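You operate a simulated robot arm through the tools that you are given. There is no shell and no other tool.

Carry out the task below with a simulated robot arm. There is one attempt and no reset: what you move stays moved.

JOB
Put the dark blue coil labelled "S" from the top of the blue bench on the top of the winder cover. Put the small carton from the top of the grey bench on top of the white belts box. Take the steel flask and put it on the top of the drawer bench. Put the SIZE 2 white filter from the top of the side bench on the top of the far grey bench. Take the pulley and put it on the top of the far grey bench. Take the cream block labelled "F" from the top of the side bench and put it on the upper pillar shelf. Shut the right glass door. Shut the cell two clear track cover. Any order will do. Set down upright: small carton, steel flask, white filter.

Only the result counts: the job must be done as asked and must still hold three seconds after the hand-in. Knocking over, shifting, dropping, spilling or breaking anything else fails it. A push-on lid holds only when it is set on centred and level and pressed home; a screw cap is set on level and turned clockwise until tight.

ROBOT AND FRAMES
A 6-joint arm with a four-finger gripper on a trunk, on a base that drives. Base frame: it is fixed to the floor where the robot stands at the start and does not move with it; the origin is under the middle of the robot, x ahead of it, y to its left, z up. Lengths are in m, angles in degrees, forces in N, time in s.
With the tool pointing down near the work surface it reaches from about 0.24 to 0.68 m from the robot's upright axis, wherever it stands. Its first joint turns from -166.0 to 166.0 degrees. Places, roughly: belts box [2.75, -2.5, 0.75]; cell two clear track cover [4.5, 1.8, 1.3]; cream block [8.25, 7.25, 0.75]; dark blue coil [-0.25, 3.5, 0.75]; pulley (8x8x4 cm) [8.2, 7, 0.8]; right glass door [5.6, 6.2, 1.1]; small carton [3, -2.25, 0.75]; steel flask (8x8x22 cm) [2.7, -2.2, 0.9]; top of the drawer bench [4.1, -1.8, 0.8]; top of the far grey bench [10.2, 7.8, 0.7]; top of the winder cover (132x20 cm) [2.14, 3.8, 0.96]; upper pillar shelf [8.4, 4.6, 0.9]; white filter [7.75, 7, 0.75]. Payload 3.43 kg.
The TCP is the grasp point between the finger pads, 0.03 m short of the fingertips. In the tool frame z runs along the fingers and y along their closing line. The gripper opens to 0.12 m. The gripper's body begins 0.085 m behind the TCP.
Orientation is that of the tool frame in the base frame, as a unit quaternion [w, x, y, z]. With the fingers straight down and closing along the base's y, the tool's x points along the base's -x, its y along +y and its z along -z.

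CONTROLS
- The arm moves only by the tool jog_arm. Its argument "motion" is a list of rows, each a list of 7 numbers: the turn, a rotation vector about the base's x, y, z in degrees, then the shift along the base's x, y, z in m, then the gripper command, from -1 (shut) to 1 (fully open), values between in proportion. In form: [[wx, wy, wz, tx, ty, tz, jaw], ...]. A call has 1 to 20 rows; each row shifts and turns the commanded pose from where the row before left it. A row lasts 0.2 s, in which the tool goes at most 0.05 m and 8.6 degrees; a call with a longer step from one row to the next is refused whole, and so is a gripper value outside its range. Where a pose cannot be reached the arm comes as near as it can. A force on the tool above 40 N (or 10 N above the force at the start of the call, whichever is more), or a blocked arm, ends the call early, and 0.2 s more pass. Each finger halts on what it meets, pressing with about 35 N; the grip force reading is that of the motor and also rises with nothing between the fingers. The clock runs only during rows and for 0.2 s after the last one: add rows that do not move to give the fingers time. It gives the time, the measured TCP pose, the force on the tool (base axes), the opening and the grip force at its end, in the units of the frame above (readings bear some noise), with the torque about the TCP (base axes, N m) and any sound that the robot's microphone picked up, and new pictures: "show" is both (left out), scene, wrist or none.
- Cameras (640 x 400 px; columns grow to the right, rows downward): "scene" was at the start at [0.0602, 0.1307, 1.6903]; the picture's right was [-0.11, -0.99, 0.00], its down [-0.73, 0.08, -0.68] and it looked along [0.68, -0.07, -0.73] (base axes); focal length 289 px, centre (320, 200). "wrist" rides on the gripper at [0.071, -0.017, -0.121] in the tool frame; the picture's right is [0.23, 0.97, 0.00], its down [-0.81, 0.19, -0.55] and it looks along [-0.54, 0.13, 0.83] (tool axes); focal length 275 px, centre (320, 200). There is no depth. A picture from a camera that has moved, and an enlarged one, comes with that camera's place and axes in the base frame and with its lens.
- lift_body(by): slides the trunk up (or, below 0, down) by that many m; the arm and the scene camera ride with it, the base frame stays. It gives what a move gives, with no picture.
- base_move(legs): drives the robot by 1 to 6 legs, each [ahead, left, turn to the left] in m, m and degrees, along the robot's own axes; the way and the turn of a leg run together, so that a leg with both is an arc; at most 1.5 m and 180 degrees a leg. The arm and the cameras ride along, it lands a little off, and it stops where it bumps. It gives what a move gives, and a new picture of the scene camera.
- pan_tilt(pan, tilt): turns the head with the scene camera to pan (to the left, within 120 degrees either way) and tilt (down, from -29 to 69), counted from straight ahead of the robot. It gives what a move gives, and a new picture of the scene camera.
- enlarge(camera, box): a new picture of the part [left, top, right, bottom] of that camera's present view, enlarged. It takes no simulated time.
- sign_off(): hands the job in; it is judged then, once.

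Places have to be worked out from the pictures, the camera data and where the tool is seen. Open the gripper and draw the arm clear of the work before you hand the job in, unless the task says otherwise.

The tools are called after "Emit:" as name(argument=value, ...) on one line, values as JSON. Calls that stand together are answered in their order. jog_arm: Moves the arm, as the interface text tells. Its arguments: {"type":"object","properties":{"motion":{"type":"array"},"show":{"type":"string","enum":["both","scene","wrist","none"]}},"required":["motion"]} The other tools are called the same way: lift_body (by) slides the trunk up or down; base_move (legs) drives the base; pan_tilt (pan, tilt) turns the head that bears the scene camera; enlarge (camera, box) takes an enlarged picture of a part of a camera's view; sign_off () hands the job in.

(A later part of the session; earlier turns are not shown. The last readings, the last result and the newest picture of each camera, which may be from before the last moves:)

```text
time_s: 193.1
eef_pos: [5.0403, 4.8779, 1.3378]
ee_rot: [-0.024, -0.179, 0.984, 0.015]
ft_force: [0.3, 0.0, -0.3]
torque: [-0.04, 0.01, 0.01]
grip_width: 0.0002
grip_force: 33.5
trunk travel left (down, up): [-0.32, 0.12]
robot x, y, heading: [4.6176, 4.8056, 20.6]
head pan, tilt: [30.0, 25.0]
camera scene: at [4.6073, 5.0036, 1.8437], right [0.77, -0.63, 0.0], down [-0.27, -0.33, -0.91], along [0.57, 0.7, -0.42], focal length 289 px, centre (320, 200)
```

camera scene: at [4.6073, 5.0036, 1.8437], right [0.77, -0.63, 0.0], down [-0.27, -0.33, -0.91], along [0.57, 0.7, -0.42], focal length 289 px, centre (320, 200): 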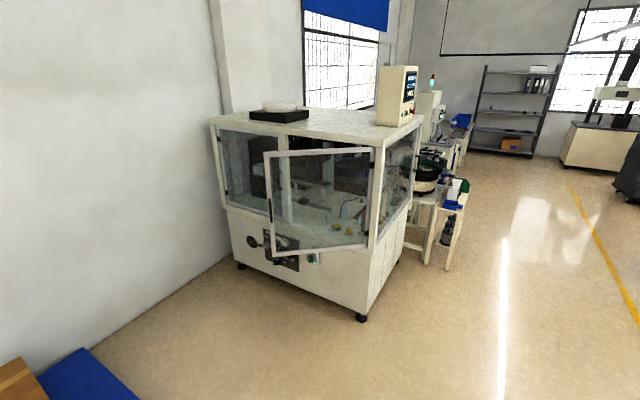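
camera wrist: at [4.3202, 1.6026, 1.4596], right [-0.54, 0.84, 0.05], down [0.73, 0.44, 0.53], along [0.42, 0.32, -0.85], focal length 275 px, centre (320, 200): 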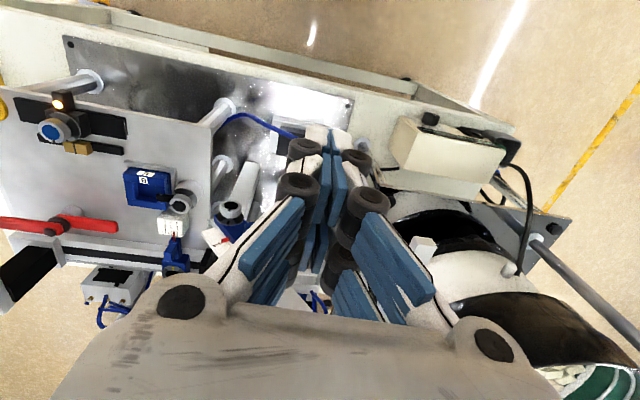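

From floor contacts: front face lies at u≈7.69 (u,v room axes), door hinge near (u 7.68, v 3.77), free edge ≈(u 7.22, v 4.2). I drive closer, lower the trunk to door height and look.

Emit:
base_move(legs=[[0.25, 0.6, 0], [0.38, 0.55, 0]])

Emit:
lift_body(by=-0.24)

Emit:
pan_tilt(pan=15, tilt=25)

```text
time_s: 200.0
eef_pos: [5.2235, 6.1748, 1.3366]
ee_rot: [-0.023, -0.176, 0.984, 0.014]
ft_force: [0.0, 0.9, -0.5]
torque: [-0.04, -0.01, -0.02]
grip_width: 0.0
grip_force: 33.5
trunk travel left (down, up): [-0.32, 0.12]
robot x, y, heading: [4.7979, 6.1044, 20.6]
head pan, tilt: [30.0, 25.0]
camera scene: at [4.7925, 6.3019, 1.8436], right [0.77, -0.64, 0.0], down [-0.27, -0.33, -0.91], along [0.58, 0.7, -0.42], focal length 289 px, centre (320, 200)
```

scene: 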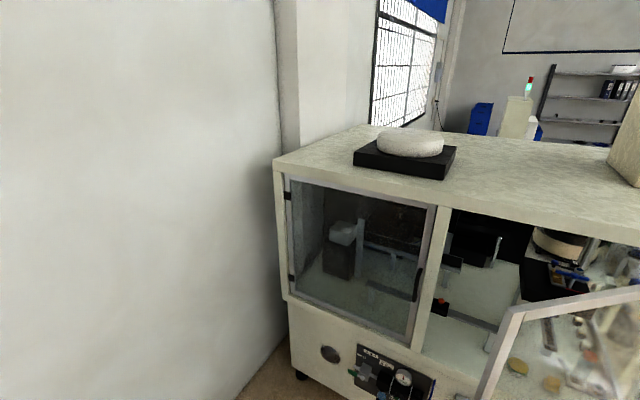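

```text
time_s: 202.5
eef_pos: [5.2236, 6.1738, 1.0989]
ee_rot: [-0.023, -0.176, 0.984, 0.014]
ft_force: [-0.5, 0.4, -0.7]
torque: [-0.02, -0.01, -0.01]
grip_width: 0.0001
grip_force: 32.7
trunk travel left (down, up): [-0.08, 0.36]
robot x, y, heading: [4.7994, 6.1051, 20.5]
head pan, tilt: [30.0, 25.0]
```

```text
time_s: 203.2
eef_pos: [5.2242, 6.1738, 1.0986]
ee_rot: [-0.024, -0.176, 0.984, 0.014]
ft_force: [0.4, -0.1, 0.9]
torque: [0.01, 0.0, 0.02]
grip_width: 0.0001
grip_force: 33.7
trunk travel left (down, up): [-0.08, 0.36]
robot x, y, heading: [4.8014, 6.1032, 20.6]
head pan, tilt: [15.0, 25.0]
camera scene: at [4.8087, 6.2838, 1.6037], right [0.58, -0.81, 0.0], down [-0.34, -0.25, -0.91], along [0.74, 0.53, -0.42], focal length 289 px, centre (320, 200)
```

scene: 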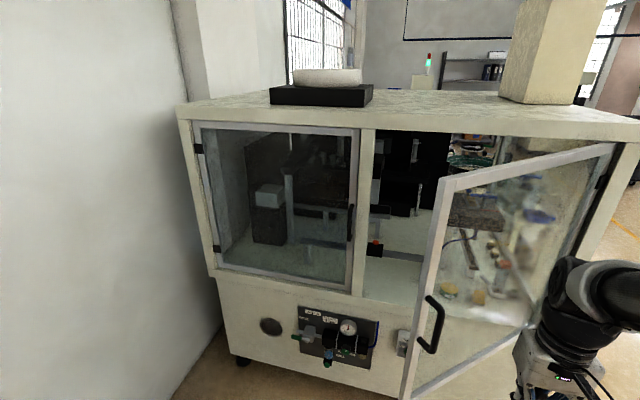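

Door free edge ≈(5.377,6.397), handle z 0.96–1.13. I raise the trunk so the closed fingers push the stile above the handle, and move the arm 0.11 m left.

Emit:
lift_body(by=0.14)

Emit:
jog_arm(motion=[[0, 0, 0, -0.013, 0.035, 0, -1], [0, 0, 0, -0.013, 0.035, 0, -1], [0, 0, 0, -0.012, 0.034, 0, -1], [0, 0, 0, 0.047, 0.017, 0, -1], [0, 0, 0, 0.047, 0.017, 0, -1], [0, 0, 0, 0, 0, 0, -1]])

```text
time_s: 204.9
eef_pos: [5.2239, 6.174, 1.2375]
ee_rot: [-0.024, -0.175, 0.984, 0.014]
ft_force: [-0.2, 0.2, 0.0]
torque: [0.02, 0.0, -0.02]
grip_width: 0.0001
grip_force: 33.3
trunk travel left (down, up): [-0.22, 0.22]
robot x, y, heading: [4.7988, 6.1105, 20.6]
head pan, tilt: [15.0, 25.0]
```

```text
time_s: 206.3
eef_pos: [5.2791, 6.3131, 1.2404]
ee_rot: [-0.022, -0.177, 0.984, 0.014]
ft_force: [-0.1, -0.9, -0.2]
torque: [0.03, 0.01, 0.0]
grip_width: 0.0
grip_force: 33.2
trunk travel left (down, up): [-0.22, 0.22]
robot x, y, heading: [4.8033, 6.106, 20.3]
head pan, tilt: [15.0, 25.0]
camera scene: at [4.8079, 6.2831, 1.7438], right [0.58, -0.81, 0.0], down [-0.34, -0.24, -0.91], along [0.74, 0.53, -0.42], focal length 289 px, centre (320, 200)
camera wrist: at [5.2253, 6.2708, 1.3613], right [-0.55, 0.83, 0.05], down [0.72, 0.45, 0.53], along [0.42, 0.32, -0.85], focal length 275 px, centre (320, 200)
```

scene: 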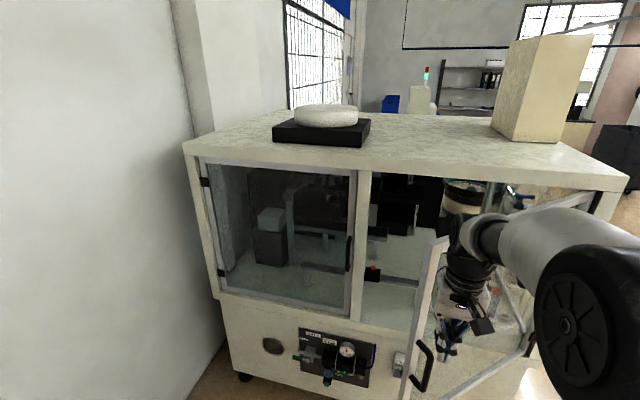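
wrist: 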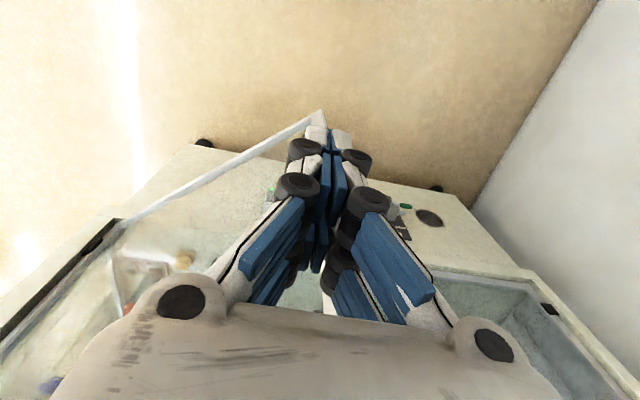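

The fingers face the stile, a few cm inside the free edge. I push by driving ahead 0.25 m and check.

Emit:
base_move(legs=[[0.25, 0.02, 0]])

```text
time_s: 208.1
eef_pos: [5.5073, 6.4237, 1.2386]
ee_rot: [-0.024, -0.177, 0.984, 0.014]
ft_force: [0.3, 0.8, 0.0]
torque: [-0.05, 0.02, 0.0]
grip_width: 0.0
grip_force: 33.3
trunk travel left (down, up): [-0.22, 0.22]
robot x, y, heading: [5.0294, 6.2112, 20.8]
head pan, tilt: [15.0, 25.0]
camera scene: at [5.0359, 6.3908, 1.7436], right [0.58, -0.81, 0.0], down [-0.34, -0.25, -0.91], along [0.74, 0.53, -0.42], focal length 289 px, centre (320, 200)
```

scene: 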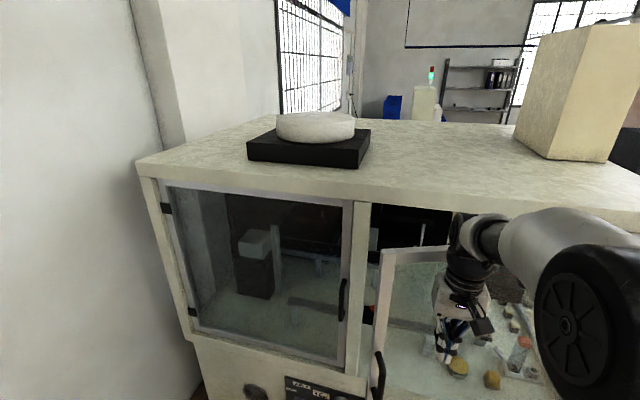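

The door is swinging shut. I drive another 0.12 m, then finish with the arm.

Emit:
base_move(legs=[[0.12, 0.02, 0]])

Emit:
jog_arm(motion=[[0, 0, 0, 0.0188, 0.0068, 0, -1], [0, 0, 0, 0.0188, 0.0068, 0, -1], [0, 0, 0, 0.0188, 0.0068, 0, -1], [0, 0, 0, 0.0188, 0.0068, 0, -1]])

```text
time_s: 209.4
eef_pos: [5.6085, 6.4859, 1.2381]
ee_rot: [-0.024, -0.178, 0.984, 0.015]
ft_force: [0.6, 0.8, -0.8]
torque: [-0.03, 0.04, -0.01]
grip_width: 0.0
grip_force: 33.7
trunk travel left (down, up): [-0.22, 0.22]
robot x, y, heading: [5.1248, 6.274, 20.8]
head pan, tilt: [15.0, 25.0]
camera scene: at [5.1388, 6.4513, 1.7436], right [0.59, -0.81, 0.0], down [-0.34, -0.25, -0.91], along [0.73, 0.53, -0.42], focal length 289 px, centre (320, 200)
```

scene: 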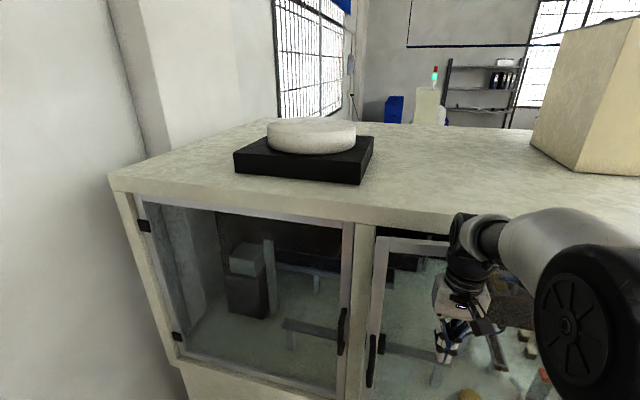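

```text
time_s: 210.4
eef_pos: [5.6715, 6.5075, 1.2394]
ee_rot: [-0.026, -0.178, 0.984, 0.014]
ft_force: [-0.7, -0.9, 0.2]
torque: [0.02, 0.02, 0.01]
grip_width: 0.0
grip_force: 33.0
trunk travel left (down, up): [-0.22, 0.22]
robot x, y, heading: [5.1273, 6.2765, 21.0]
head pan, tilt: [15.0, 25.0]
camera scene: at [5.1232, 6.4447, 1.7438], right [0.59, -0.81, 0.0], down [-0.34, -0.24, -0.91], along [0.74, 0.53, -0.41], focal length 289 px, centre (320, 200)
camera wrist: at [5.6179, 6.4636, 1.3613], right [-0.56, 0.83, 0.05], down [0.72, 0.46, 0.52], along [0.41, 0.32, -0.85], focal length 275 px, centre (320, 200)
```

scene: 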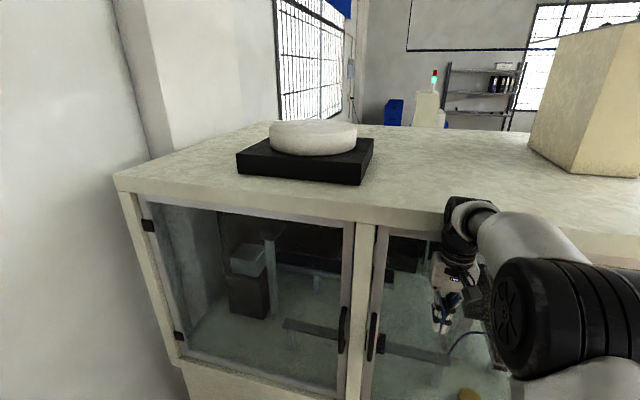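
wrist: 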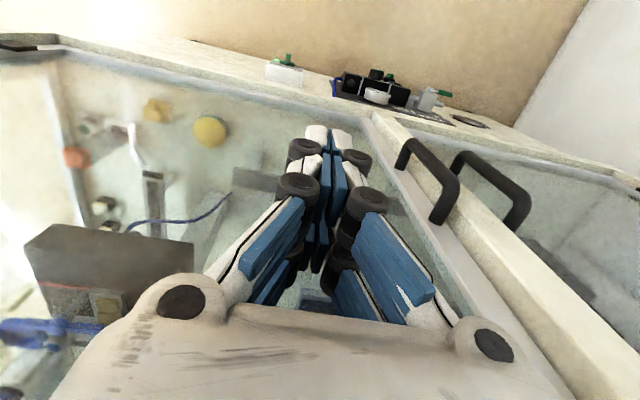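

Nearly closed. I continue pushing slowly with the arm until it meets the stop.

Emit:
jog_arm(motion=[[0, 0, 0, 0.0094, 0.0034, 0, -1], [0, 0, 0, 0.0094, 0.0034, 0, -1], [0, 0, 0, 0.0094, 0.0034, 0, -1], [0, 0, 0, 0.0094, 0.0034, 0, -1], [0, 0, 0, 0.0094, 0.0034, 0, -1], [0, 0, 0, 0.0094, 0.0034, 0, -1]])

```text
time_s: 212.0
eef_pos: [5.6657, 6.5049, 1.2415]
ee_rot: [-0.04, -0.179, 0.983, 0.011]
ft_force: [-0.1, -0.2, 0.2]
torque: [0.01, 0.01, 0.02]
grip_width: 0.0
grip_force: 33.1
trunk travel left (down, up): [-0.22, 0.22]
robot x, y, heading: [5.0979, 6.2622, 21.0]
head pan, tilt: [15.0, 25.0]
stopped in row 6: the arm was blocked; the commanded pose is now the measured one
camera scene: at [5.0635, 6.4222, 1.7461], right [0.59, -0.81, 0.01], down [-0.32, -0.24, -0.92], along [0.74, 0.53, -0.4], focal length 289 px, centre (320, 200)
camera wrist: at [5.6157, 6.4622, 1.3653], right [-0.56, 0.83, 0.05], down [0.73, 0.46, 0.5], along [0.39, 0.32, -0.87], focal length 275 px, centre (320, 200)
```

scene: 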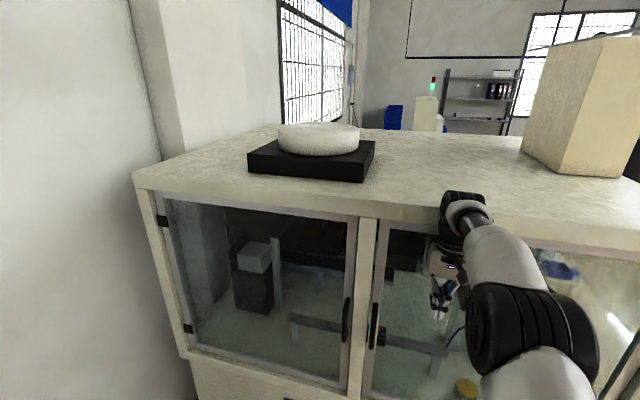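
wrist: 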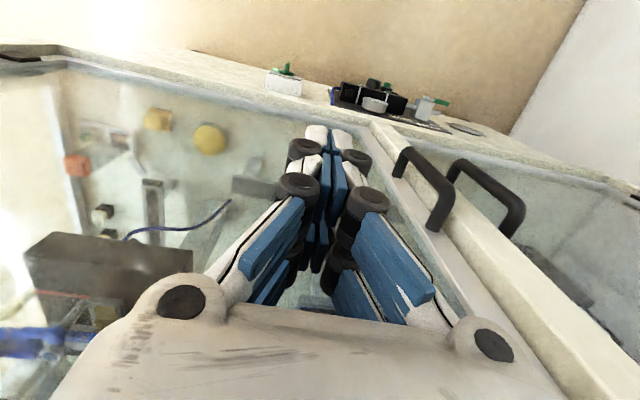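

The forearm/wrist hit the machine's overhanging top, not the tool. I back off, tilt the tool forward so that the fingers lead horizontally, and push again.

Emit:
base_move(legs=[[-0.25, 0.0, 0]])

Emit:
jog_arm(motion=[[2.9, -7.9, 0, 0, 0, 0, -1], [2.9, -7.9, 0, 0, 0, 0, -1], [2.9, -7.9, 0, 0, 0, 0, -1], [2.9, -7.9, 0, 0, 0, 0, -1], [2.9, -7.9, 0, 0, 0, 0, -1], [2.9, -7.9, 0, 0, 0, 0, -1], [2.9, -7.9, 0, 0, 0, 0, -1], [0, 0, 0, 0, 0, 0, -1]])

```text
time_s: 213.8
eef_pos: [5.4673, 6.4272, 1.2222]
ee_rot: [-0.05, -0.178, 0.983, 0.009]
ft_force: [-0.8, 0.4, 0.1]
torque: [-0.02, -0.01, -0.01]
grip_width: 0.0001
grip_force: 33.2
trunk travel left (down, up): [-0.22, 0.22]
robot x, y, heading: [4.8733, 6.1715, 20.8]
head pan, tilt: [15.0, 25.0]
camera scene: at [4.8751, 6.351, 1.7437], right [0.58, -0.81, 0.0], down [-0.34, -0.25, -0.91], along [0.74, 0.53, -0.42], focal length 289 px, centre (320, 200)
```

scene: 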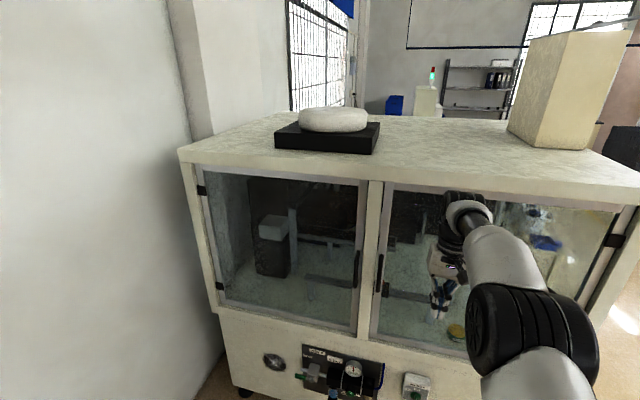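

```text
time_s: 215.6
eef_pos: [5.4685, 6.4286, 1.2217]
ee_rot: [0.441, -0.168, 0.877, 0.093]
ft_force: [0.6, 0.9, -0.7]
torque: [-0.01, 0.0, -0.01]
grip_width: 0.0
grip_force: 33.4
trunk travel left (down, up): [-0.22, 0.22]
robot x, y, heading: [4.8671, 6.1749, 20.9]
head pan, tilt: [15.0, 25.0]
camera scene: at [4.876, 6.3513, 1.7437], right [0.58, -0.81, 0.0], down [-0.34, -0.25, -0.91], along [0.74, 0.53, -0.42], focal length 289 px, centre (320, 200)
camera wrist: at [5.3457, 6.3596, 1.2349], right [-0.49, 0.85, -0.17], down [-0.03, 0.18, 0.98], along [0.87, 0.49, -0.06], focal length 275 px, centre (320, 200)
```

scene: 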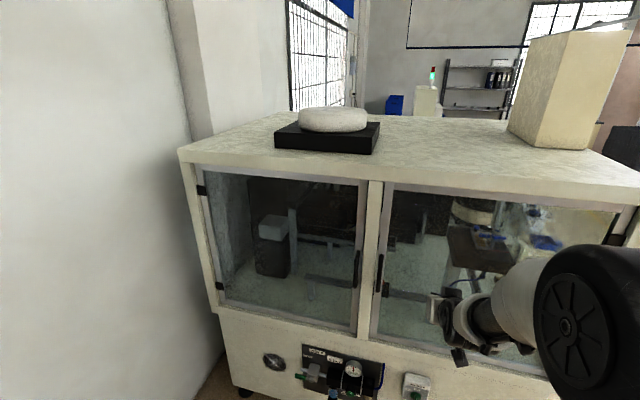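
wrist: 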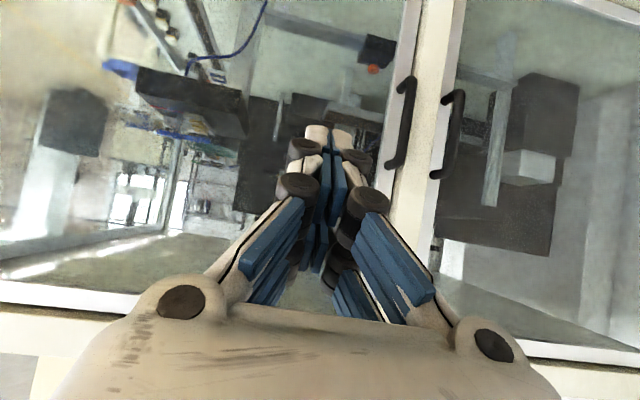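

The tool now leads with its fingertips. I shift left onto the stile (0.16 m) and drive ahead 0.2 m.

Emit:
jog_arm(motion=[[0, 0, 0, -0.014, 0.039, 0, -1], [0, 0, 0, -0.014, 0.039, 0, -1], [0, 0, 0, -0.014, 0.039, 0, -1], [0, 0, 0, -0.014, 0.036, 0, -1], [0, 0, 0, 0, 0, 0, -1]], show="none")

Emit:
base_move(legs=[[0.2, 0.0, 0]])

Emit:
jog_arm(motion=[[0, 0, 0, 0.0094, 0.0034, 0, -1], [0, 0, 0, 0.0094, 0.0034, 0, -1], [0, 0, 0, 0.0094, 0.0034, 0, -1]])

```text
time_s: 216.8
eef_pos: [5.4109, 6.5836, 1.2229]
ee_rot: [0.441, -0.167, 0.877, 0.093]
ft_force: [0.8, -0.3, 0.7]
torque: [0.01, 0.05, 0.01]
grip_width: 0.0
grip_force: 33.9
trunk travel left (down, up): [-0.22, 0.22]
robot x, y, heading: [4.8679, 6.1774, 20.7]
head pan, tilt: [15.0, 25.0]
```

```text
time_s: 218.4
eef_pos: [5.5996, 6.655, 1.2236]
ee_rot: [0.44, -0.166, 0.878, 0.092]
ft_force: [0.7, -0.4, 0.3]
torque: [0.01, 0.02, -0.02]
grip_width: 0.0
grip_force: 33.7
trunk travel left (down, up): [-0.22, 0.22]
robot x, y, heading: [5.055, 6.2449, 20.5]
head pan, tilt: [15.0, 25.0]
camera scene: at [5.0644, 6.4226, 1.7436], right [0.58, -0.81, 0.0], down [-0.34, -0.25, -0.91], along [0.74, 0.53, -0.42], focal length 289 px, centre (320, 200)
```

scene: 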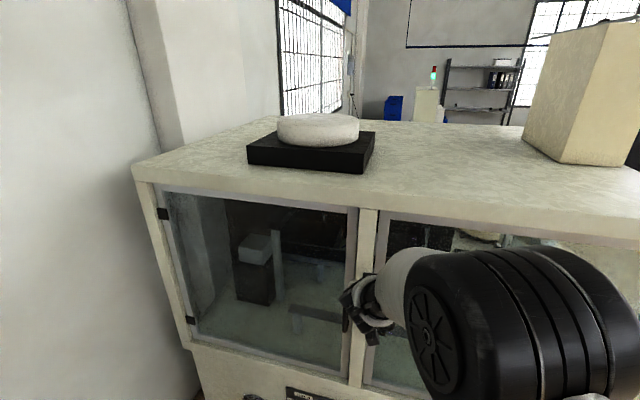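

```text
time_s: 219.2
eef_pos: [5.627, 6.665, 1.2233]
ee_rot: [0.44, -0.167, 0.877, 0.092]
ft_force: [0.3, 0.0, 0.2]
torque: [0.02, 0.0, -0.01]
grip_width: 0.0001
grip_force: 33.2
trunk travel left (down, up): [-0.22, 0.22]
robot x, y, heading: [5.0553, 6.2407, 20.7]
head pan, tilt: [15.0, 25.0]
camera scene: at [5.0636, 6.4224, 1.7436], right [0.58, -0.81, 0.0], down [-0.34, -0.25, -0.91], along [0.74, 0.53, -0.42], focal length 289 px, centre (320, 200)
camera wrist: at [5.5049, 6.5964, 1.2358], right [-0.49, 0.85, -0.17], down [-0.03, 0.18, 0.98], along [0.87, 0.49, -0.06], focal length 275 px, centre (320, 200)
```

scene: 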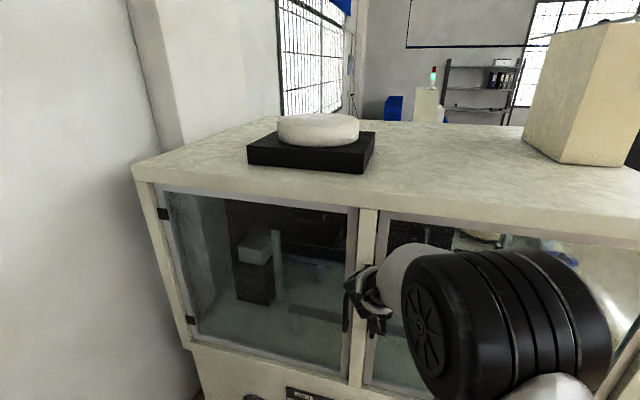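
wrist: 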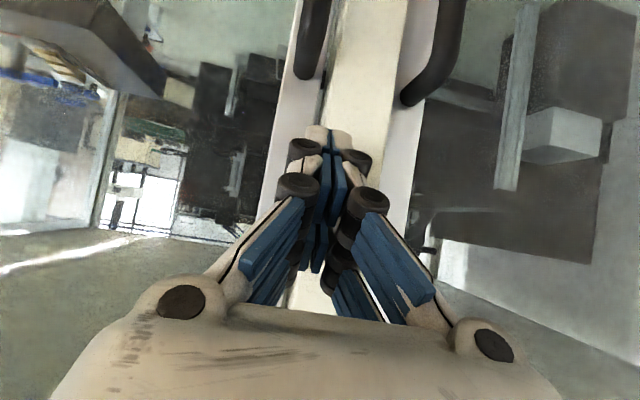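

The fingertips point at the centre post; the right door's stile is just to its right (image left). I shift 3 cm right and push slowly.

Emit:
jog_arm(motion=[[0, 0, 0, 0.01, -0.028, 0, -1], [0, 0, 0, 0.0094, 0.0034, 0, -1], [0, 0, 0, 0.0094, 0.0034, 0, -1], [0, 0, 0, 0.0094, 0.0034, 0, -1], [0, 0, 0, 0.0094, 0.0034, 0, -1], [0, 0, 0, 0.0094, 0.0034, 0, -1], [0, 0, 0, 0.0094, 0.0034, 0, -1]])

```text
time_s: 220.2
eef_pos: [5.6564, 6.6438, 1.2228]
ee_rot: [0.437, -0.168, 0.879, 0.093]
ft_force: [-27.0, -13.3, 11.7]
torque: [0.2, -0.46, -0.18]
grip_width: 0.0
grip_force: 33.5
trunk travel left (down, up): [-0.22, 0.22]
robot x, y, heading: [5.0565, 6.2457, 20.8]
head pan, tilt: [15.0, 25.0]
stopped in row 5: the force on the tool passed its limit at 47 N (the readings are from after the stop); the commanded pose is now the measured one
camera scene: at [5.0552, 6.4176, 1.7443], right [0.58, -0.81, 0.0], down [-0.34, -0.24, -0.91], along [0.74, 0.53, -0.42], focal length 289 px, centre (320, 200)
camera wrist: at [5.5335, 6.5752, 1.2367], right [-0.49, 0.85, -0.17], down [-0.03, 0.18, 0.98], along [0.87, 0.49, -0.07], focal length 275 px, centre (320, 200)
```

scene: 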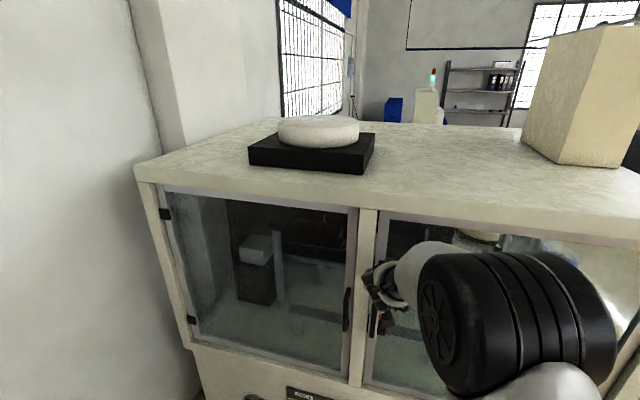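
wrist: 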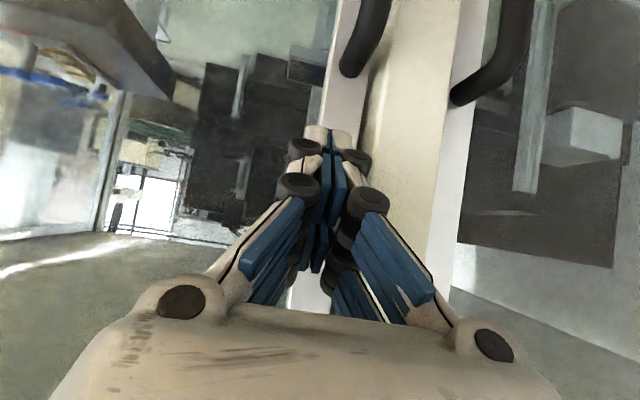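

The door met a firm stop (47 N). I back off and check it's flush.

Emit:
jog_arm(motion=[[0, 0, 0, -0.03, -0.011, 0, -1], [0, 0, 0, -0.04, -0.015, 0, -1], [0, 0, 0, 0, 0, 0, -1]], show="wrist")

Emit:
base_move(legs=[[-0.5, 0.0, 0]])

Emit:
enlarge(camera="scene", box=[340, 150, 500, 350])

```text
time_s: 221.1
eef_pos: [5.5931, 6.6198, 1.2196]
ee_rot: [0.437, -0.167, 0.879, 0.092]
ft_force: [0.4, -0.5, 0.3]
torque: [0.0, 0.01, -0.03]
grip_width: 0.0001
grip_force: 33.5
trunk travel left (down, up): [-0.22, 0.22]
robot x, y, heading: [5.0555, 6.2406, 20.7]
head pan, tilt: [15.0, 25.0]
camera wrist: at [5.4713, 6.5514, 1.2343], right [-0.49, 0.85, -0.17], down [-0.02, 0.18, 0.98], along [0.87, 0.49, -0.07], focal length 275 px, centre (320, 200)
```

wrist: 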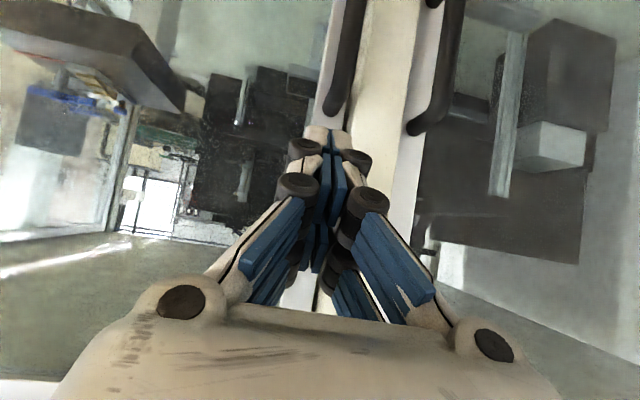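

```text
time_s: 224.0
eef_pos: [5.1356, 6.4397, 1.2208]
ee_rot: [0.437, -0.161, 0.881, 0.089]
ft_force: [-0.5, 0.1, 0.8]
torque: [0.0, -0.01, -0.01]
grip_width: 0.0
grip_force: 33.9
trunk travel left (down, up): [-0.22, 0.22]
robot x, y, heading: [4.5914, 6.0737, 20.0]
head pan, tilt: [15.0, 25.0]
camera scene: at [4.6023, 6.2505, 1.7437], right [0.57, -0.82, 0.0], down [-0.35, -0.24, -0.91], along [0.74, 0.52, -0.42], focal length 289 px, centre (320, 200)
```

scene: 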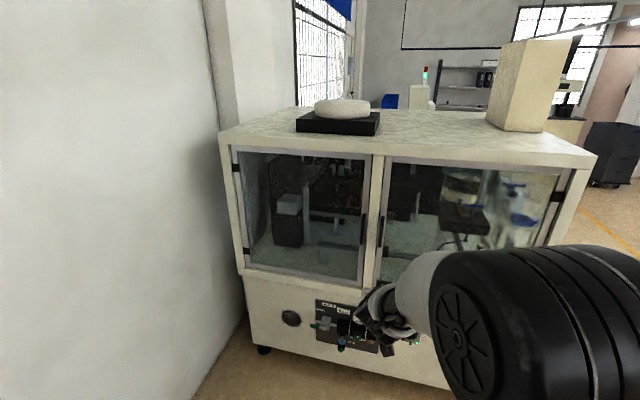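

```text
2.00 times, centred on (420, 250) of scene
camera zoom: at [4.6023, 6.2505, 1.7437], right [0.57, -0.82, 0.0], down [-0.35, -0.24, -0.91], along [0.74, 0.52, -0.42], focal length 578 px, centre (120, 100)
```

zoom: 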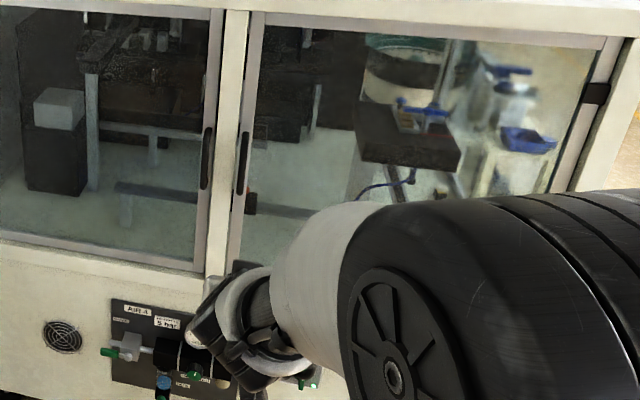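

Both doors look flush. I restore the tool to pointing down, retract it, and drive back to the aisle.

Emit:
jog_arm(motion=[[-2.9, 7.9, 0, 0, 0, 0, -1], [-2.9, 7.9, 0, 0, 0, 0, -1], [-2.9, 7.9, 0, 0, 0, 0, -1], [-2.9, 7.9, 0, 0, 0, 0, -1], [-2.9, 7.9, 0, 0, 0, 0, -1], [-2.9, 7.9, 0, 0, 0, 0, -1], [-1.6, 4.0, 0, 0, 0, 0, -1], [0, 0, 0, -0.02, -0.04, 0, -1], [0, 0, 0, -0.02, -0.04, 0, -1], [0, 0, 0, -0.03, -0.04, 0, -1], [0, 0, 0, -0.03, -0.04, 0, 0], [0, 0, 0, -0.0, -0.03, 0, 1]], show="none")

Emit:
base_move(legs=[[0, -1.25, 0], [1.4, 0, 0]])

Emit:
pan_tilt(pan=30, tilt=15)

```text
time_s: 226.6
eef_pos: [4.9726, 6.2538, 1.1714]
ee_rot: [0.112, -0.17, 0.979, -0.03]
ft_force: [0.5, -0.1, 0.7]
torque: [0.03, 0.01, -0.02]
grip_width: 0.0377
grip_force: 0.0
out of reach, approached as far as the arm can: row 3, 4, 5, 6, 7, 8, 9
trunk travel left (down, up): [-0.22, 0.22]
robot x, y, heading: [4.5901, 6.07, 19.8]
head pan, tilt: [15.0, 25.0]
```

```text
time_s: 239.4
eef_pos: [6.7198, 5.4918, 1.1708]
ee_rot: [0.111, -0.145, 0.983, -0.033]
ft_force: [-0.6, -0.6, -0.2]
torque: [0.0, 0.01, 0.03]
grip_width: 0.1199
grip_force: 0.0
trunk travel left (down, up): [-0.22, 0.22]
robot x, y, heading: [6.3306, 5.3312, 17.0]
head pan, tilt: [15.0, 25.0]
camera scene: at [6.3513, 5.5065, 1.7437], right [0.53, -0.85, 0.0], down [-0.36, -0.22, -0.91], along [0.77, 0.48, -0.42], focal length 289 px, centre (320, 200)
```

scene: 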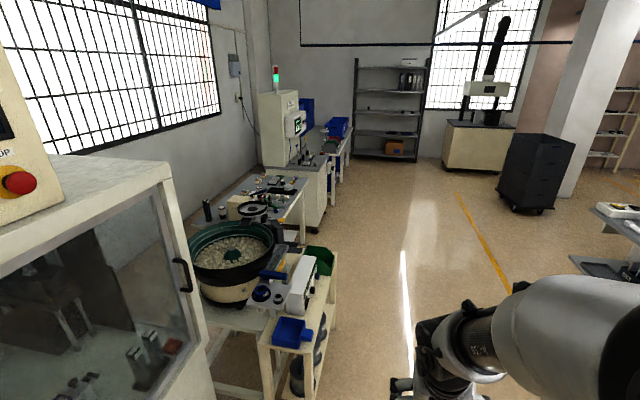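

```text
time_s: 240.2
eef_pos: [6.7214, 5.4919, 1.1714]
ee_rot: [0.111, -0.144, 0.983, -0.033]
ft_force: [-0.4, 0.0, 0.3]
torque: [-0.01, -0.02, -0.01]
grip_width: 0.1201
grip_force: 0.1
trunk travel left (down, up): [-0.22, 0.22]
robot x, y, heading: [6.3306, 5.3326, 16.9]
head pan, tilt: [30.0, 15.0]
camera scene: at [6.3367, 5.5259, 1.7599], right [0.73, -0.68, 0.0], down [-0.18, -0.19, -0.97], along [0.66, 0.7, -0.26], focal length 289 px, centre (320, 200)
```

scene: 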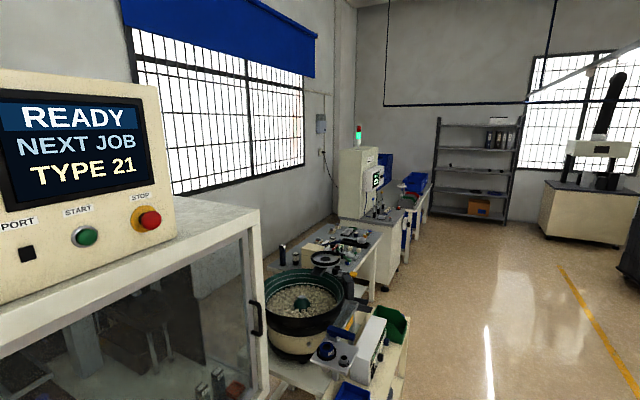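

The bench at about (8,7) is the side bench. I correct the tool tilt and enlarge that area.

Emit:
jog_arm(motion=[[0.95, 6.6, 0, 0, 0, 0, 1], [0.95, 6.6, 0, 0, 0, 0, 1], [0, 0, 0, 0, 0, 0, 1]], show="none")

Emit:
enlarge(camera="scene", box=[260, 180, 460, 300])

```text
time_s: 241.0
eef_pos: [6.7208, 5.4915, 1.1707]
ee_rot: [0.11, -0.145, 0.983, -0.033]
ft_force: [-0.8, 0.3, 0.4]
torque: [0.01, 0.01, -0.03]
grip_width: 0.12
grip_force: 0.0
out of reach, approached as far as the arm can: row 1, 2
trunk travel left (down, up): [-0.22, 0.22]
robot x, y, heading: [6.3306, 5.3273, 17.1]
head pan, tilt: [30.0, 15.0]
```

```text
3.20 times, centred on (360, 240) of scene
camera zoom: at [6.3366, 5.526, 1.7599], right [0.73, -0.68, 0.0], down [-0.18, -0.19, -0.97], along [0.66, 0.71, -0.26], focal length 924 px, centre (192, 72)
```

zoom: 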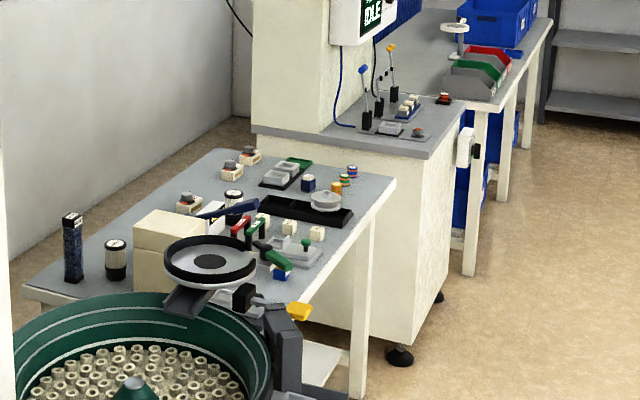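

The tilt correction wasn't reachable in this configuration; I try further out, combining outward motion and the rotation.

Emit:
jog_arm(motion=[[0, 0, 0, 0.04, 0.012, 0, 1], [0, 0, 0, 0.04, 0.012, 0, 1], [0.95, 6.6, 0, 0.02, 0.006, 0, 1], [0.95, 6.6, 0, 0, 0, 0, 1], [0, 0, 0, 0, 0, 0, 1]], show="wrist")

```text
time_s: 242.2
eef_pos: [6.7986, 5.5237, 1.1401]
ee_rot: [0.085, -0.143, 0.985, -0.056]
ft_force: [0.0, 0.8, 0.2]
torque: [-0.03, 0.04, -0.03]
grip_width: 0.12
grip_force: 0.1
out of reach, approached as far as the arm can: row 2, 3, 4
trunk travel left (down, up): [-0.22, 0.22]
robot x, y, heading: [6.3299, 5.3309, 16.8]
head pan, tilt: [30.0, 15.0]
camera wrist: at [6.7151, 5.4972, 1.2492], right [-0.48, 0.86, -0.17], down [0.61, 0.47, 0.64], along [0.63, 0.21, -0.75], focal length 275 px, centre (320, 200)
```

wrist: 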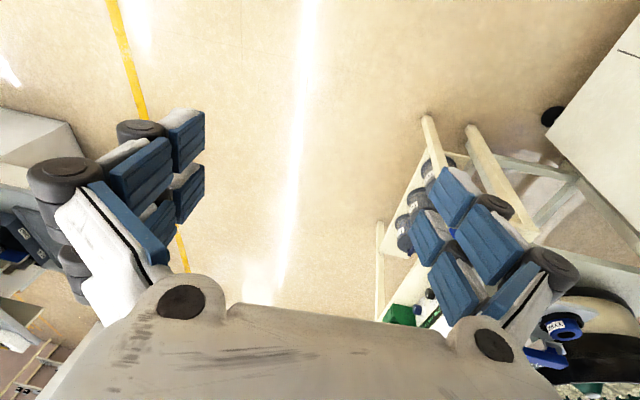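

I try re-levelling from a higher and closer pose in small steps.

Emit:
jog_arm(motion=[[0, 0, 0, -0.02, 0.02, 0.03, 1], [0, 0, 0, -0.02, 0.02, 0.03, 1], [0, 0, 0, 0, 0, 0.03, 1], [0, 0, 0, 0, 0, 0, 1]], show="none")

Emit:
jog_arm(motion=[[1.7, 3.5, 0, 0, 0, 0, 1], [1.7, 3.5, 0, 0, 0, 0, 1], [0, 0, 0, 0, 0, 0, 1]], show="scene")

```text
time_s: 243.2
eef_pos: [6.7521, 5.5625, 1.2199]
ee_rot: [0.094, -0.142, 0.983, -0.066]
ft_force: [0.1, 0.1, -0.1]
torque: [-0.02, 0.06, -0.03]
grip_width: 0.1199
grip_force: 0.1
out of reach, approached as far as the arm can: row 2, 3
trunk travel left (down, up): [-0.22, 0.22]
robot x, y, heading: [6.3316, 5.3281, 17.1]
head pan, tilt: [30.0, 15.0]
```

```text
time_s: 244.0
eef_pos: [6.7526, 5.5625, 1.2198]
ee_rot: [0.094, -0.141, 0.983, -0.066]
ft_force: [0.2, 0.1, 0.1]
torque: [0.02, 0.01, 0.01]
grip_width: 0.1198
grip_force: 0.0
out of reach, approached as far as the arm can: row 1, 2
trunk travel left (down, up): [-0.22, 0.22]
robot x, y, heading: [6.3265, 5.3262, 17.0]
head pan, tilt: [30.0, 15.0]
camera scene: at [6.3366, 5.526, 1.7599], right [0.73, -0.68, 0.0], down [-0.18, -0.19, -0.97], along [0.66, 0.71, -0.26], focal length 289 px, centre (320, 200)
```

scene: 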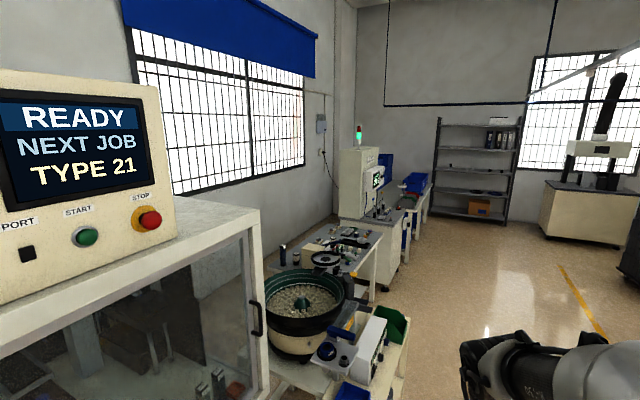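

I look at the arm's configuration.

Emit:
pan_tilt(pan=-20, tilt=45)

```text
time_s: 245.1
eef_pos: [6.7504, 5.5626, 1.2203]
ee_rot: [0.093, -0.142, 0.983, -0.066]
ft_force: [0.4, 0.0, 0.3]
torque: [0.0, 0.01, 0.01]
grip_width: 0.12
grip_force: 0.0
trunk travel left (down, up): [-0.22, 0.22]
robot x, y, heading: [6.3321, 5.3302, 16.9]
head pan, tilt: [-20.0, 45.0]
camera scene: at [6.354, 5.4535, 1.7131], right [-0.05, -1.0, 0.0], down [-0.71, 0.04, -0.71], along [0.71, -0.04, -0.71], focal length 289 px, centre (320, 200)
```

scene: 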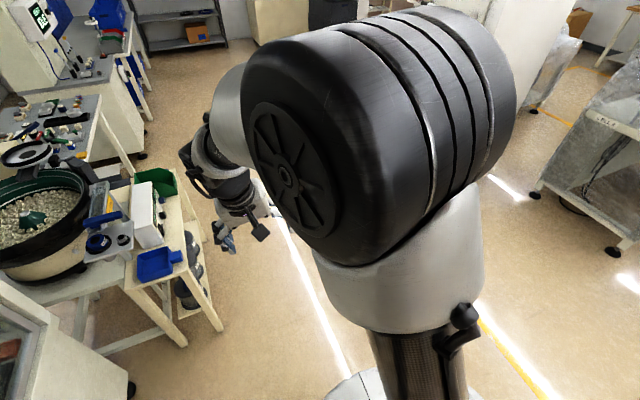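

I test small rotations to find which direction is limited.

Emit:
jog_arm(motion=[[0, 0, 8, 0, 0, 0, 1], [0, 0, 8, 0, 0, 0, 1], [0, 0, 0, 0, 0, 0, 1]], show="none")

Emit:
jog_arm(motion=[[1.5, 3.5, 0, 0, 0, 0, 1], [1.5, 3.5, 0, 0, 0, 0, 1], [0, 0, 0, 0, 0, 0, 1]], show="none")

```text
time_s: 245.9
eef_pos: [6.7492, 5.5635, 1.217]
ee_rot: [0.107, -0.278, 0.953, -0.06]
ft_force: [0.0, 0.1, 0.2]
torque: [-0.01, 0.0, -0.01]
grip_width: 0.12
grip_force: 0.1
out of reach, approached as far as the arm can: row 2
trunk travel left (down, up): [-0.22, 0.22]
robot x, y, heading: [6.3348, 5.329, 16.9]
head pan, tilt: [-20.0, 45.0]
```

```text
time_s: 246.7
eef_pos: [6.7495, 5.5636, 1.2159]
ee_rot: [0.107, -0.277, 0.953, -0.06]
ft_force: [0.6, -0.9, -0.3]
torque: [0.05, 0.02, 0.02]
grip_width: 0.1201
grip_force: 0.1
out of reach, approached as far as the arm can: row 1, 2
trunk travel left (down, up): [-0.22, 0.22]
robot x, y, heading: [6.3359, 5.3306, 16.8]
head pan, tilt: [-20.0, 45.0]
```

I lower and extend the arm, then retry the levelling there.

Emit:
jog_arm(motion=[[0, 0, 0, 0.02, -0.02, -0.04, 1], [0, 0, 0, 0.02, -0.02, -0.04, 1], [0, 0, 0, 0.02, -0.02, -0.04, 1], [0, 0, 0, 0.02, -0.02, -0.04, 1], [0, 0, 0, 0.02, 0, -0.04, 1], [1.5, 3.5, 0, 0, 0, 0, 1], [1.5, 3.5, 0, 0, 0, 0, 1], [0, 0, 0, 0, 0, 0, 1]], show="scene")

```text
time_s: 248.5
eef_pos: [6.851, 5.4834, 1.0168]
ee_rot: [0.107, -0.277, 0.953, -0.06]
ft_force: [-1.3, -0.1, 0.1]
torque: [-0.01, 0.01, -0.03]
grip_width: 0.12
grip_force: 0.1
out of reach, approached as far as the arm can: row 6, 7
trunk travel left (down, up): [-0.22, 0.22]
robot x, y, heading: [6.3314, 5.3304, 16.9]
head pan, tilt: [-20.0, 45.0]
camera scene: at [6.3536, 5.4532, 1.7131], right [-0.05, -1.0, 0.0], down [-0.71, 0.04, -0.71], along [0.71, -0.04, -0.71], focal length 289 px, centre (320, 200)
```

scene: 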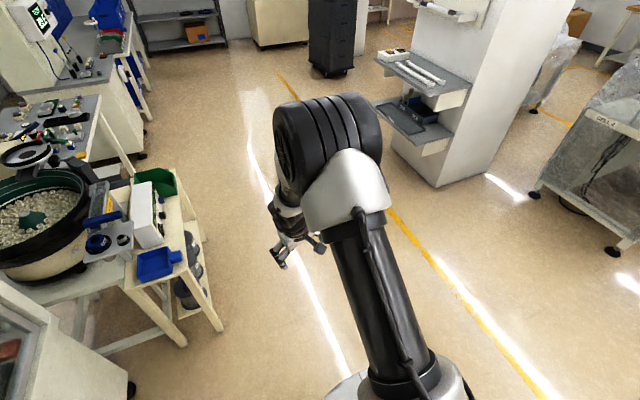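

I try yawing the tool the other way (−40°) and then levelling.

Emit:
jog_arm(motion=[[0, 0, -8, 0, 0, 0, 1], [0, 0, -8, 0, 0, 0, 1], [0, 0, -8, 0, 0, 0, 1], [0, 0, -8, 0, 0, 0, 1], [0, 0, -8, 0, 0, 0, 1], [0, 0, 0, 0, 0, 0, 1]], show="none")

Emit:
jog_arm(motion=[[0.8, 3.5, 0, 0, 0, 0, 1], [0.8, 3.5, 0, 0, 0, 0, 1], [0, 0, 0, 0, 0, 0, 1]], show="wrist")

```text
time_s: 249.9
eef_pos: [6.8493, 5.4841, 1.0171]
ee_rot: [0.081, 0.067, 0.99, -0.093]
ft_force: [0.6, 0.0, -0.5]
torque: [0.01, 0.03, 0.0]
grip_width: 0.12
grip_force: 0.0
trunk travel left (down, up): [-0.22, 0.22]
robot x, y, heading: [6.3336, 5.3306, 17.1]
head pan, tilt: [-20.0, 45.0]
```

```text
time_s: 250.7
eef_pos: [6.8495, 5.4835, 1.0161]
ee_rot: [0.021, 0.06, 0.994, -0.086]
ft_force: [-0.3, -0.5, 0.5]
torque: [0.01, 0.02, 0.01]
grip_width: 0.1201
grip_force: 0.1
trunk travel left (down, up): [-0.22, 0.22]
robot x, y, heading: [6.3294, 5.3312, 16.7]
head pan, tilt: [-20.0, 45.0]
camera wrist: at [6.7735, 5.4956, 1.1328], right [-0.11, 0.98, -0.18], down [0.81, 0.19, 0.55], along [0.58, -0.08, -0.81], focal length 275 px, centre (320, 200)
```

wrist: 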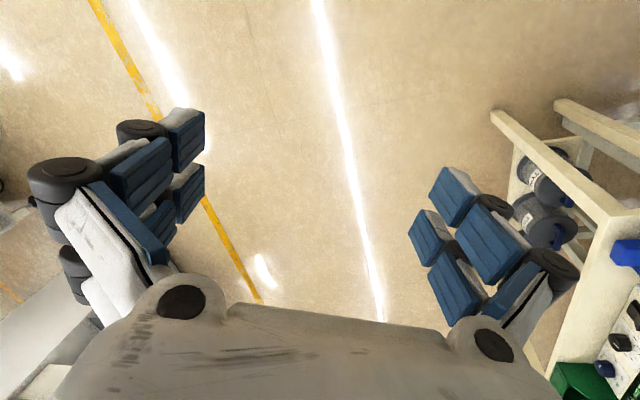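

Yaw was the limited joint. Levelling works now; I finish it.

Emit:
jog_arm(motion=[[5, 0.9, 0, 0, 0, 0, 1], [5, 0.9, 0, 0, 0, 0, 1], [0, 0, 0, 0, 0, 0, 1]], show="none")

Emit:
pan_tilt(pan=40, tilt=25)

```text
time_s: 251.5
eef_pos: [6.8487, 5.482, 1.0158]
ee_rot: [0.021, 0.06, 0.994, -0.086]
ft_force: [0.3, -0.2, -0.4]
torque: [0.0, -0.01, -0.01]
grip_width: 0.1198
grip_force: 0.2
out of reach, approached as far as the arm can: row 1, 2
trunk travel left (down, up): [-0.22, 0.22]
robot x, y, heading: [6.3307, 5.3301, 16.9]
head pan, tilt: [-20.0, 45.0]
```

```text
time_s: 252.8
eef_pos: [6.8488, 5.4837, 1.0169]
ee_rot: [0.021, 0.061, 0.994, -0.086]
ft_force: [-0.7, 0.5, 0.2]
torque: [-0.01, -0.01, -0.02]
grip_width: 0.1201
grip_force: 0.1
trunk travel left (down, up): [-0.22, 0.22]
robot x, y, heading: [6.3298, 5.3287, 17.0]
head pan, tilt: [40.0, 25.0]
camera scene: at [6.3232, 5.5349, 1.7436], right [0.84, -0.55, 0.0], down [-0.23, -0.35, -0.91], along [0.5, 0.76, -0.42], focal length 289 px, centre (320, 200)
```

scene: 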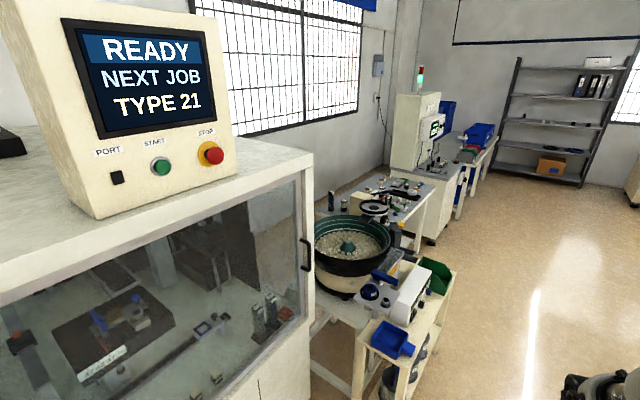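

I continue yawing in the free direction (−40° more) and then level.

Emit:
jog_arm(motion=[[0, 0, -8, 0, 0, 0, 1], [0, 0, -8, 0, 0, 0, 1], [0, 0, -8, 0, 0, 0, 1], [0, 0, -8, 0, 0, 0, 1], [0, 0, -8, 0, 0, 0, 1], [0, 0, 0, 0, 0, 0, 1]], show="none")

Emit:
jog_arm(motion=[[5, 0.9, 0, 0, 0, 0, 1], [5, 0.9, 0, 0, 0, 0, 1], [0, 0, 0, 0, 0, 0, 1]], show="none")

```text
time_s: 254.2
eef_pos: [6.8129, 5.4473, 0.9866]
ee_rot: [0.014, 0.395, 0.913, -0.099]
ft_force: [-0.7, -0.1, -0.1]
torque: [0.0, 0.0, 0.01]
grip_width: 0.1203
grip_force: 0.1
out of reach, approached as far as the arm can: row 1, 2, 3, 4, 5
trunk travel left (down, up): [-0.22, 0.22]
robot x, y, heading: [6.3312, 5.331, 16.8]
head pan, tilt: [40.0, 25.0]
```

```text
time_s: 255.0
eef_pos: [6.813, 5.4464, 0.9872]
ee_rot: [0.013, 0.395, 0.913, -0.099]
ft_force: [-0.2, 0.1, 0.3]
torque: [-0.03, 0.01, 0.0]
grip_width: 0.1199
grip_force: 0.1
out of reach, approached as far as the arm can: row 1, 2
trunk travel left (down, up): [-0.22, 0.22]
robot x, y, heading: [6.3349, 5.3314, 17.0]
head pan, tilt: [40.0, 25.0]
```

I extend the arm farther out and lower (different joint posture), undoing the last yaw, and then try levelling there.

Emit:
jog_arm(motion=[[0, 0, 8, 0.03, 0.01, 0, 1], [0, 0, 8, 0.03, 0.01, 0, 1], [0, 0, 8, 0.03, 0.01, -0.02, 1], [0, 0, 8, 0.02, 0.005, -0.03, 1], [0, 0, 4, 0.0, 0, -0.03, 1], [0, 0, 0, 0, 0, 0, 1]], show="none")

Emit:
jog_arm(motion=[[5, 0.9, 0, 0, 0, 0, 1], [5, 0.9, 0, 0, 0, 0, 1], [0, 0, 0, 0, 0, 0, 1]], show="wrist")

Emit:
pan_tilt(pan=-10, tilt=45)

```text
time_s: 256.4
eef_pos: [6.9241, 5.4818, 0.9059]
ee_rot: [0.044, 0.092, 0.991, -0.091]
ft_force: [-0.2, 0.2, 0.2]
torque: [0.0, 0.03, 0.03]
grip_width: 0.1201
grip_force: 0.0
trunk travel left (down, up): [-0.22, 0.22]
robot x, y, heading: [6.3354, 5.3277, 17.1]
head pan, tilt: [40.0, 25.0]
```

```text
time_s: 257.2
eef_pos: [6.9202, 5.4806, 0.9048]
ee_rot: [0.042, 0.094, 0.992, -0.073]
ft_force: [0.3, 0.6, -0.2]
torque: [0.01, 0.01, -0.03]
grip_width: 0.1203
grip_force: 0.0
out of reach, approached as far as the arm can: row 1, 2
trunk travel left (down, up): [-0.22, 0.22]
robot x, y, heading: [6.3325, 5.3288, 17.0]
head pan, tilt: [40.0, 25.0]
camera wrist: at [6.8403, 5.4948, 1.018], right [-0.04, 0.99, -0.16], down [0.79, 0.13, 0.6], along [0.61, -0.1, -0.79], focal length 275 px, centre (320, 200)
```

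wrist: 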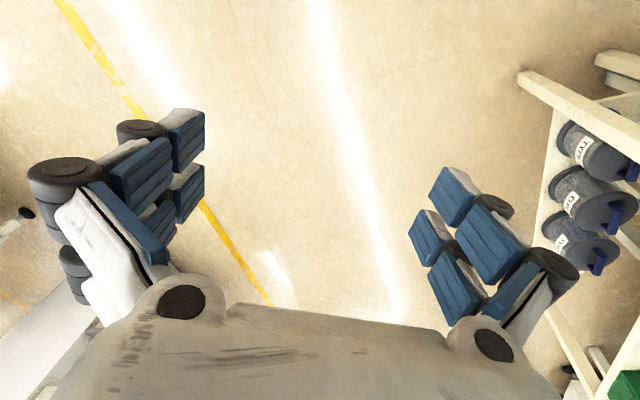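

```text
time_s: 258.4
eef_pos: [6.9205, 5.4803, 0.9046]
ee_rot: [0.043, 0.094, 0.992, -0.073]
ft_force: [0.3, -0.3, -0.3]
torque: [0.02, 0.0, -0.01]
grip_width: 0.1201
grip_force: 0.0
trunk travel left (down, up): [-0.22, 0.22]
robot x, y, heading: [6.3349, 5.3304, 16.7]
head pan, tilt: [-10.0, 45.0]
camera scene: at [6.3535, 5.4676, 1.7131], right [0.12, -0.99, 0.0], down [-0.7, -0.09, -0.71], along [0.7, 0.09, -0.71], focal length 289 px, centre (320, 200)
```

scene: 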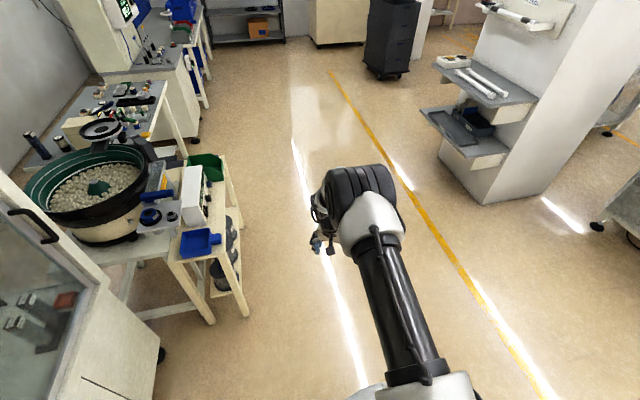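

I enlarge the arm to understand the wrist posture.

Emit:
enlarge(camera="scene", box=[260, 140, 460, 280])

```text
2.86 times, centred on (360, 210) of scene
camera zoom: at [6.3535, 5.4676, 1.7131], right [0.12, -0.99, 0.0], down [-0.7, -0.09, -0.71], along [0.7, 0.09, -0.71], focal length 825 px, centre (206, 171)
```

zoom: 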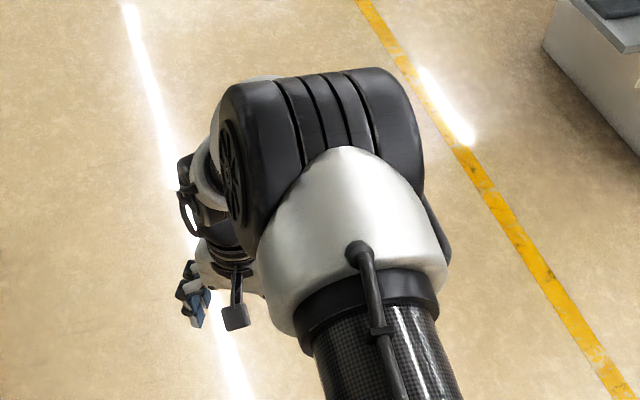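

I test pitch and roll increments separately to see what's limited.

Emit:
jog_arm(motion=[[-4, 0, 0, 0, 0, 0, 1], [0, 4, 0, 0, 0, 0, 1], [0, -4, 0, 0, 0, 0, 1], [0, 0, 4, 0, 0, 0, 1], [0, 0, -4, 0, 0, 0, 1], [4, 0, 0, 0, 0, 0, 1], [4, 0, 0, 0, 0, 0, 1]], show="none")

```text
time_s: 260.0
eef_pos: [6.9197, 5.48, 0.9058]
ee_rot: [0.042, 0.093, 0.992, -0.073]
ft_force: [0.0, -0.6, 0.1]
torque: [0.01, -0.02, 0.01]
grip_width: 0.1201
grip_force: 0.0
out of reach, approached as far as the arm can: row 7
trunk travel left (down, up): [-0.22, 0.22]
robot x, y, heading: [6.3343, 5.3311, 17.1]
head pan, tilt: [-10.0, 45.0]
```

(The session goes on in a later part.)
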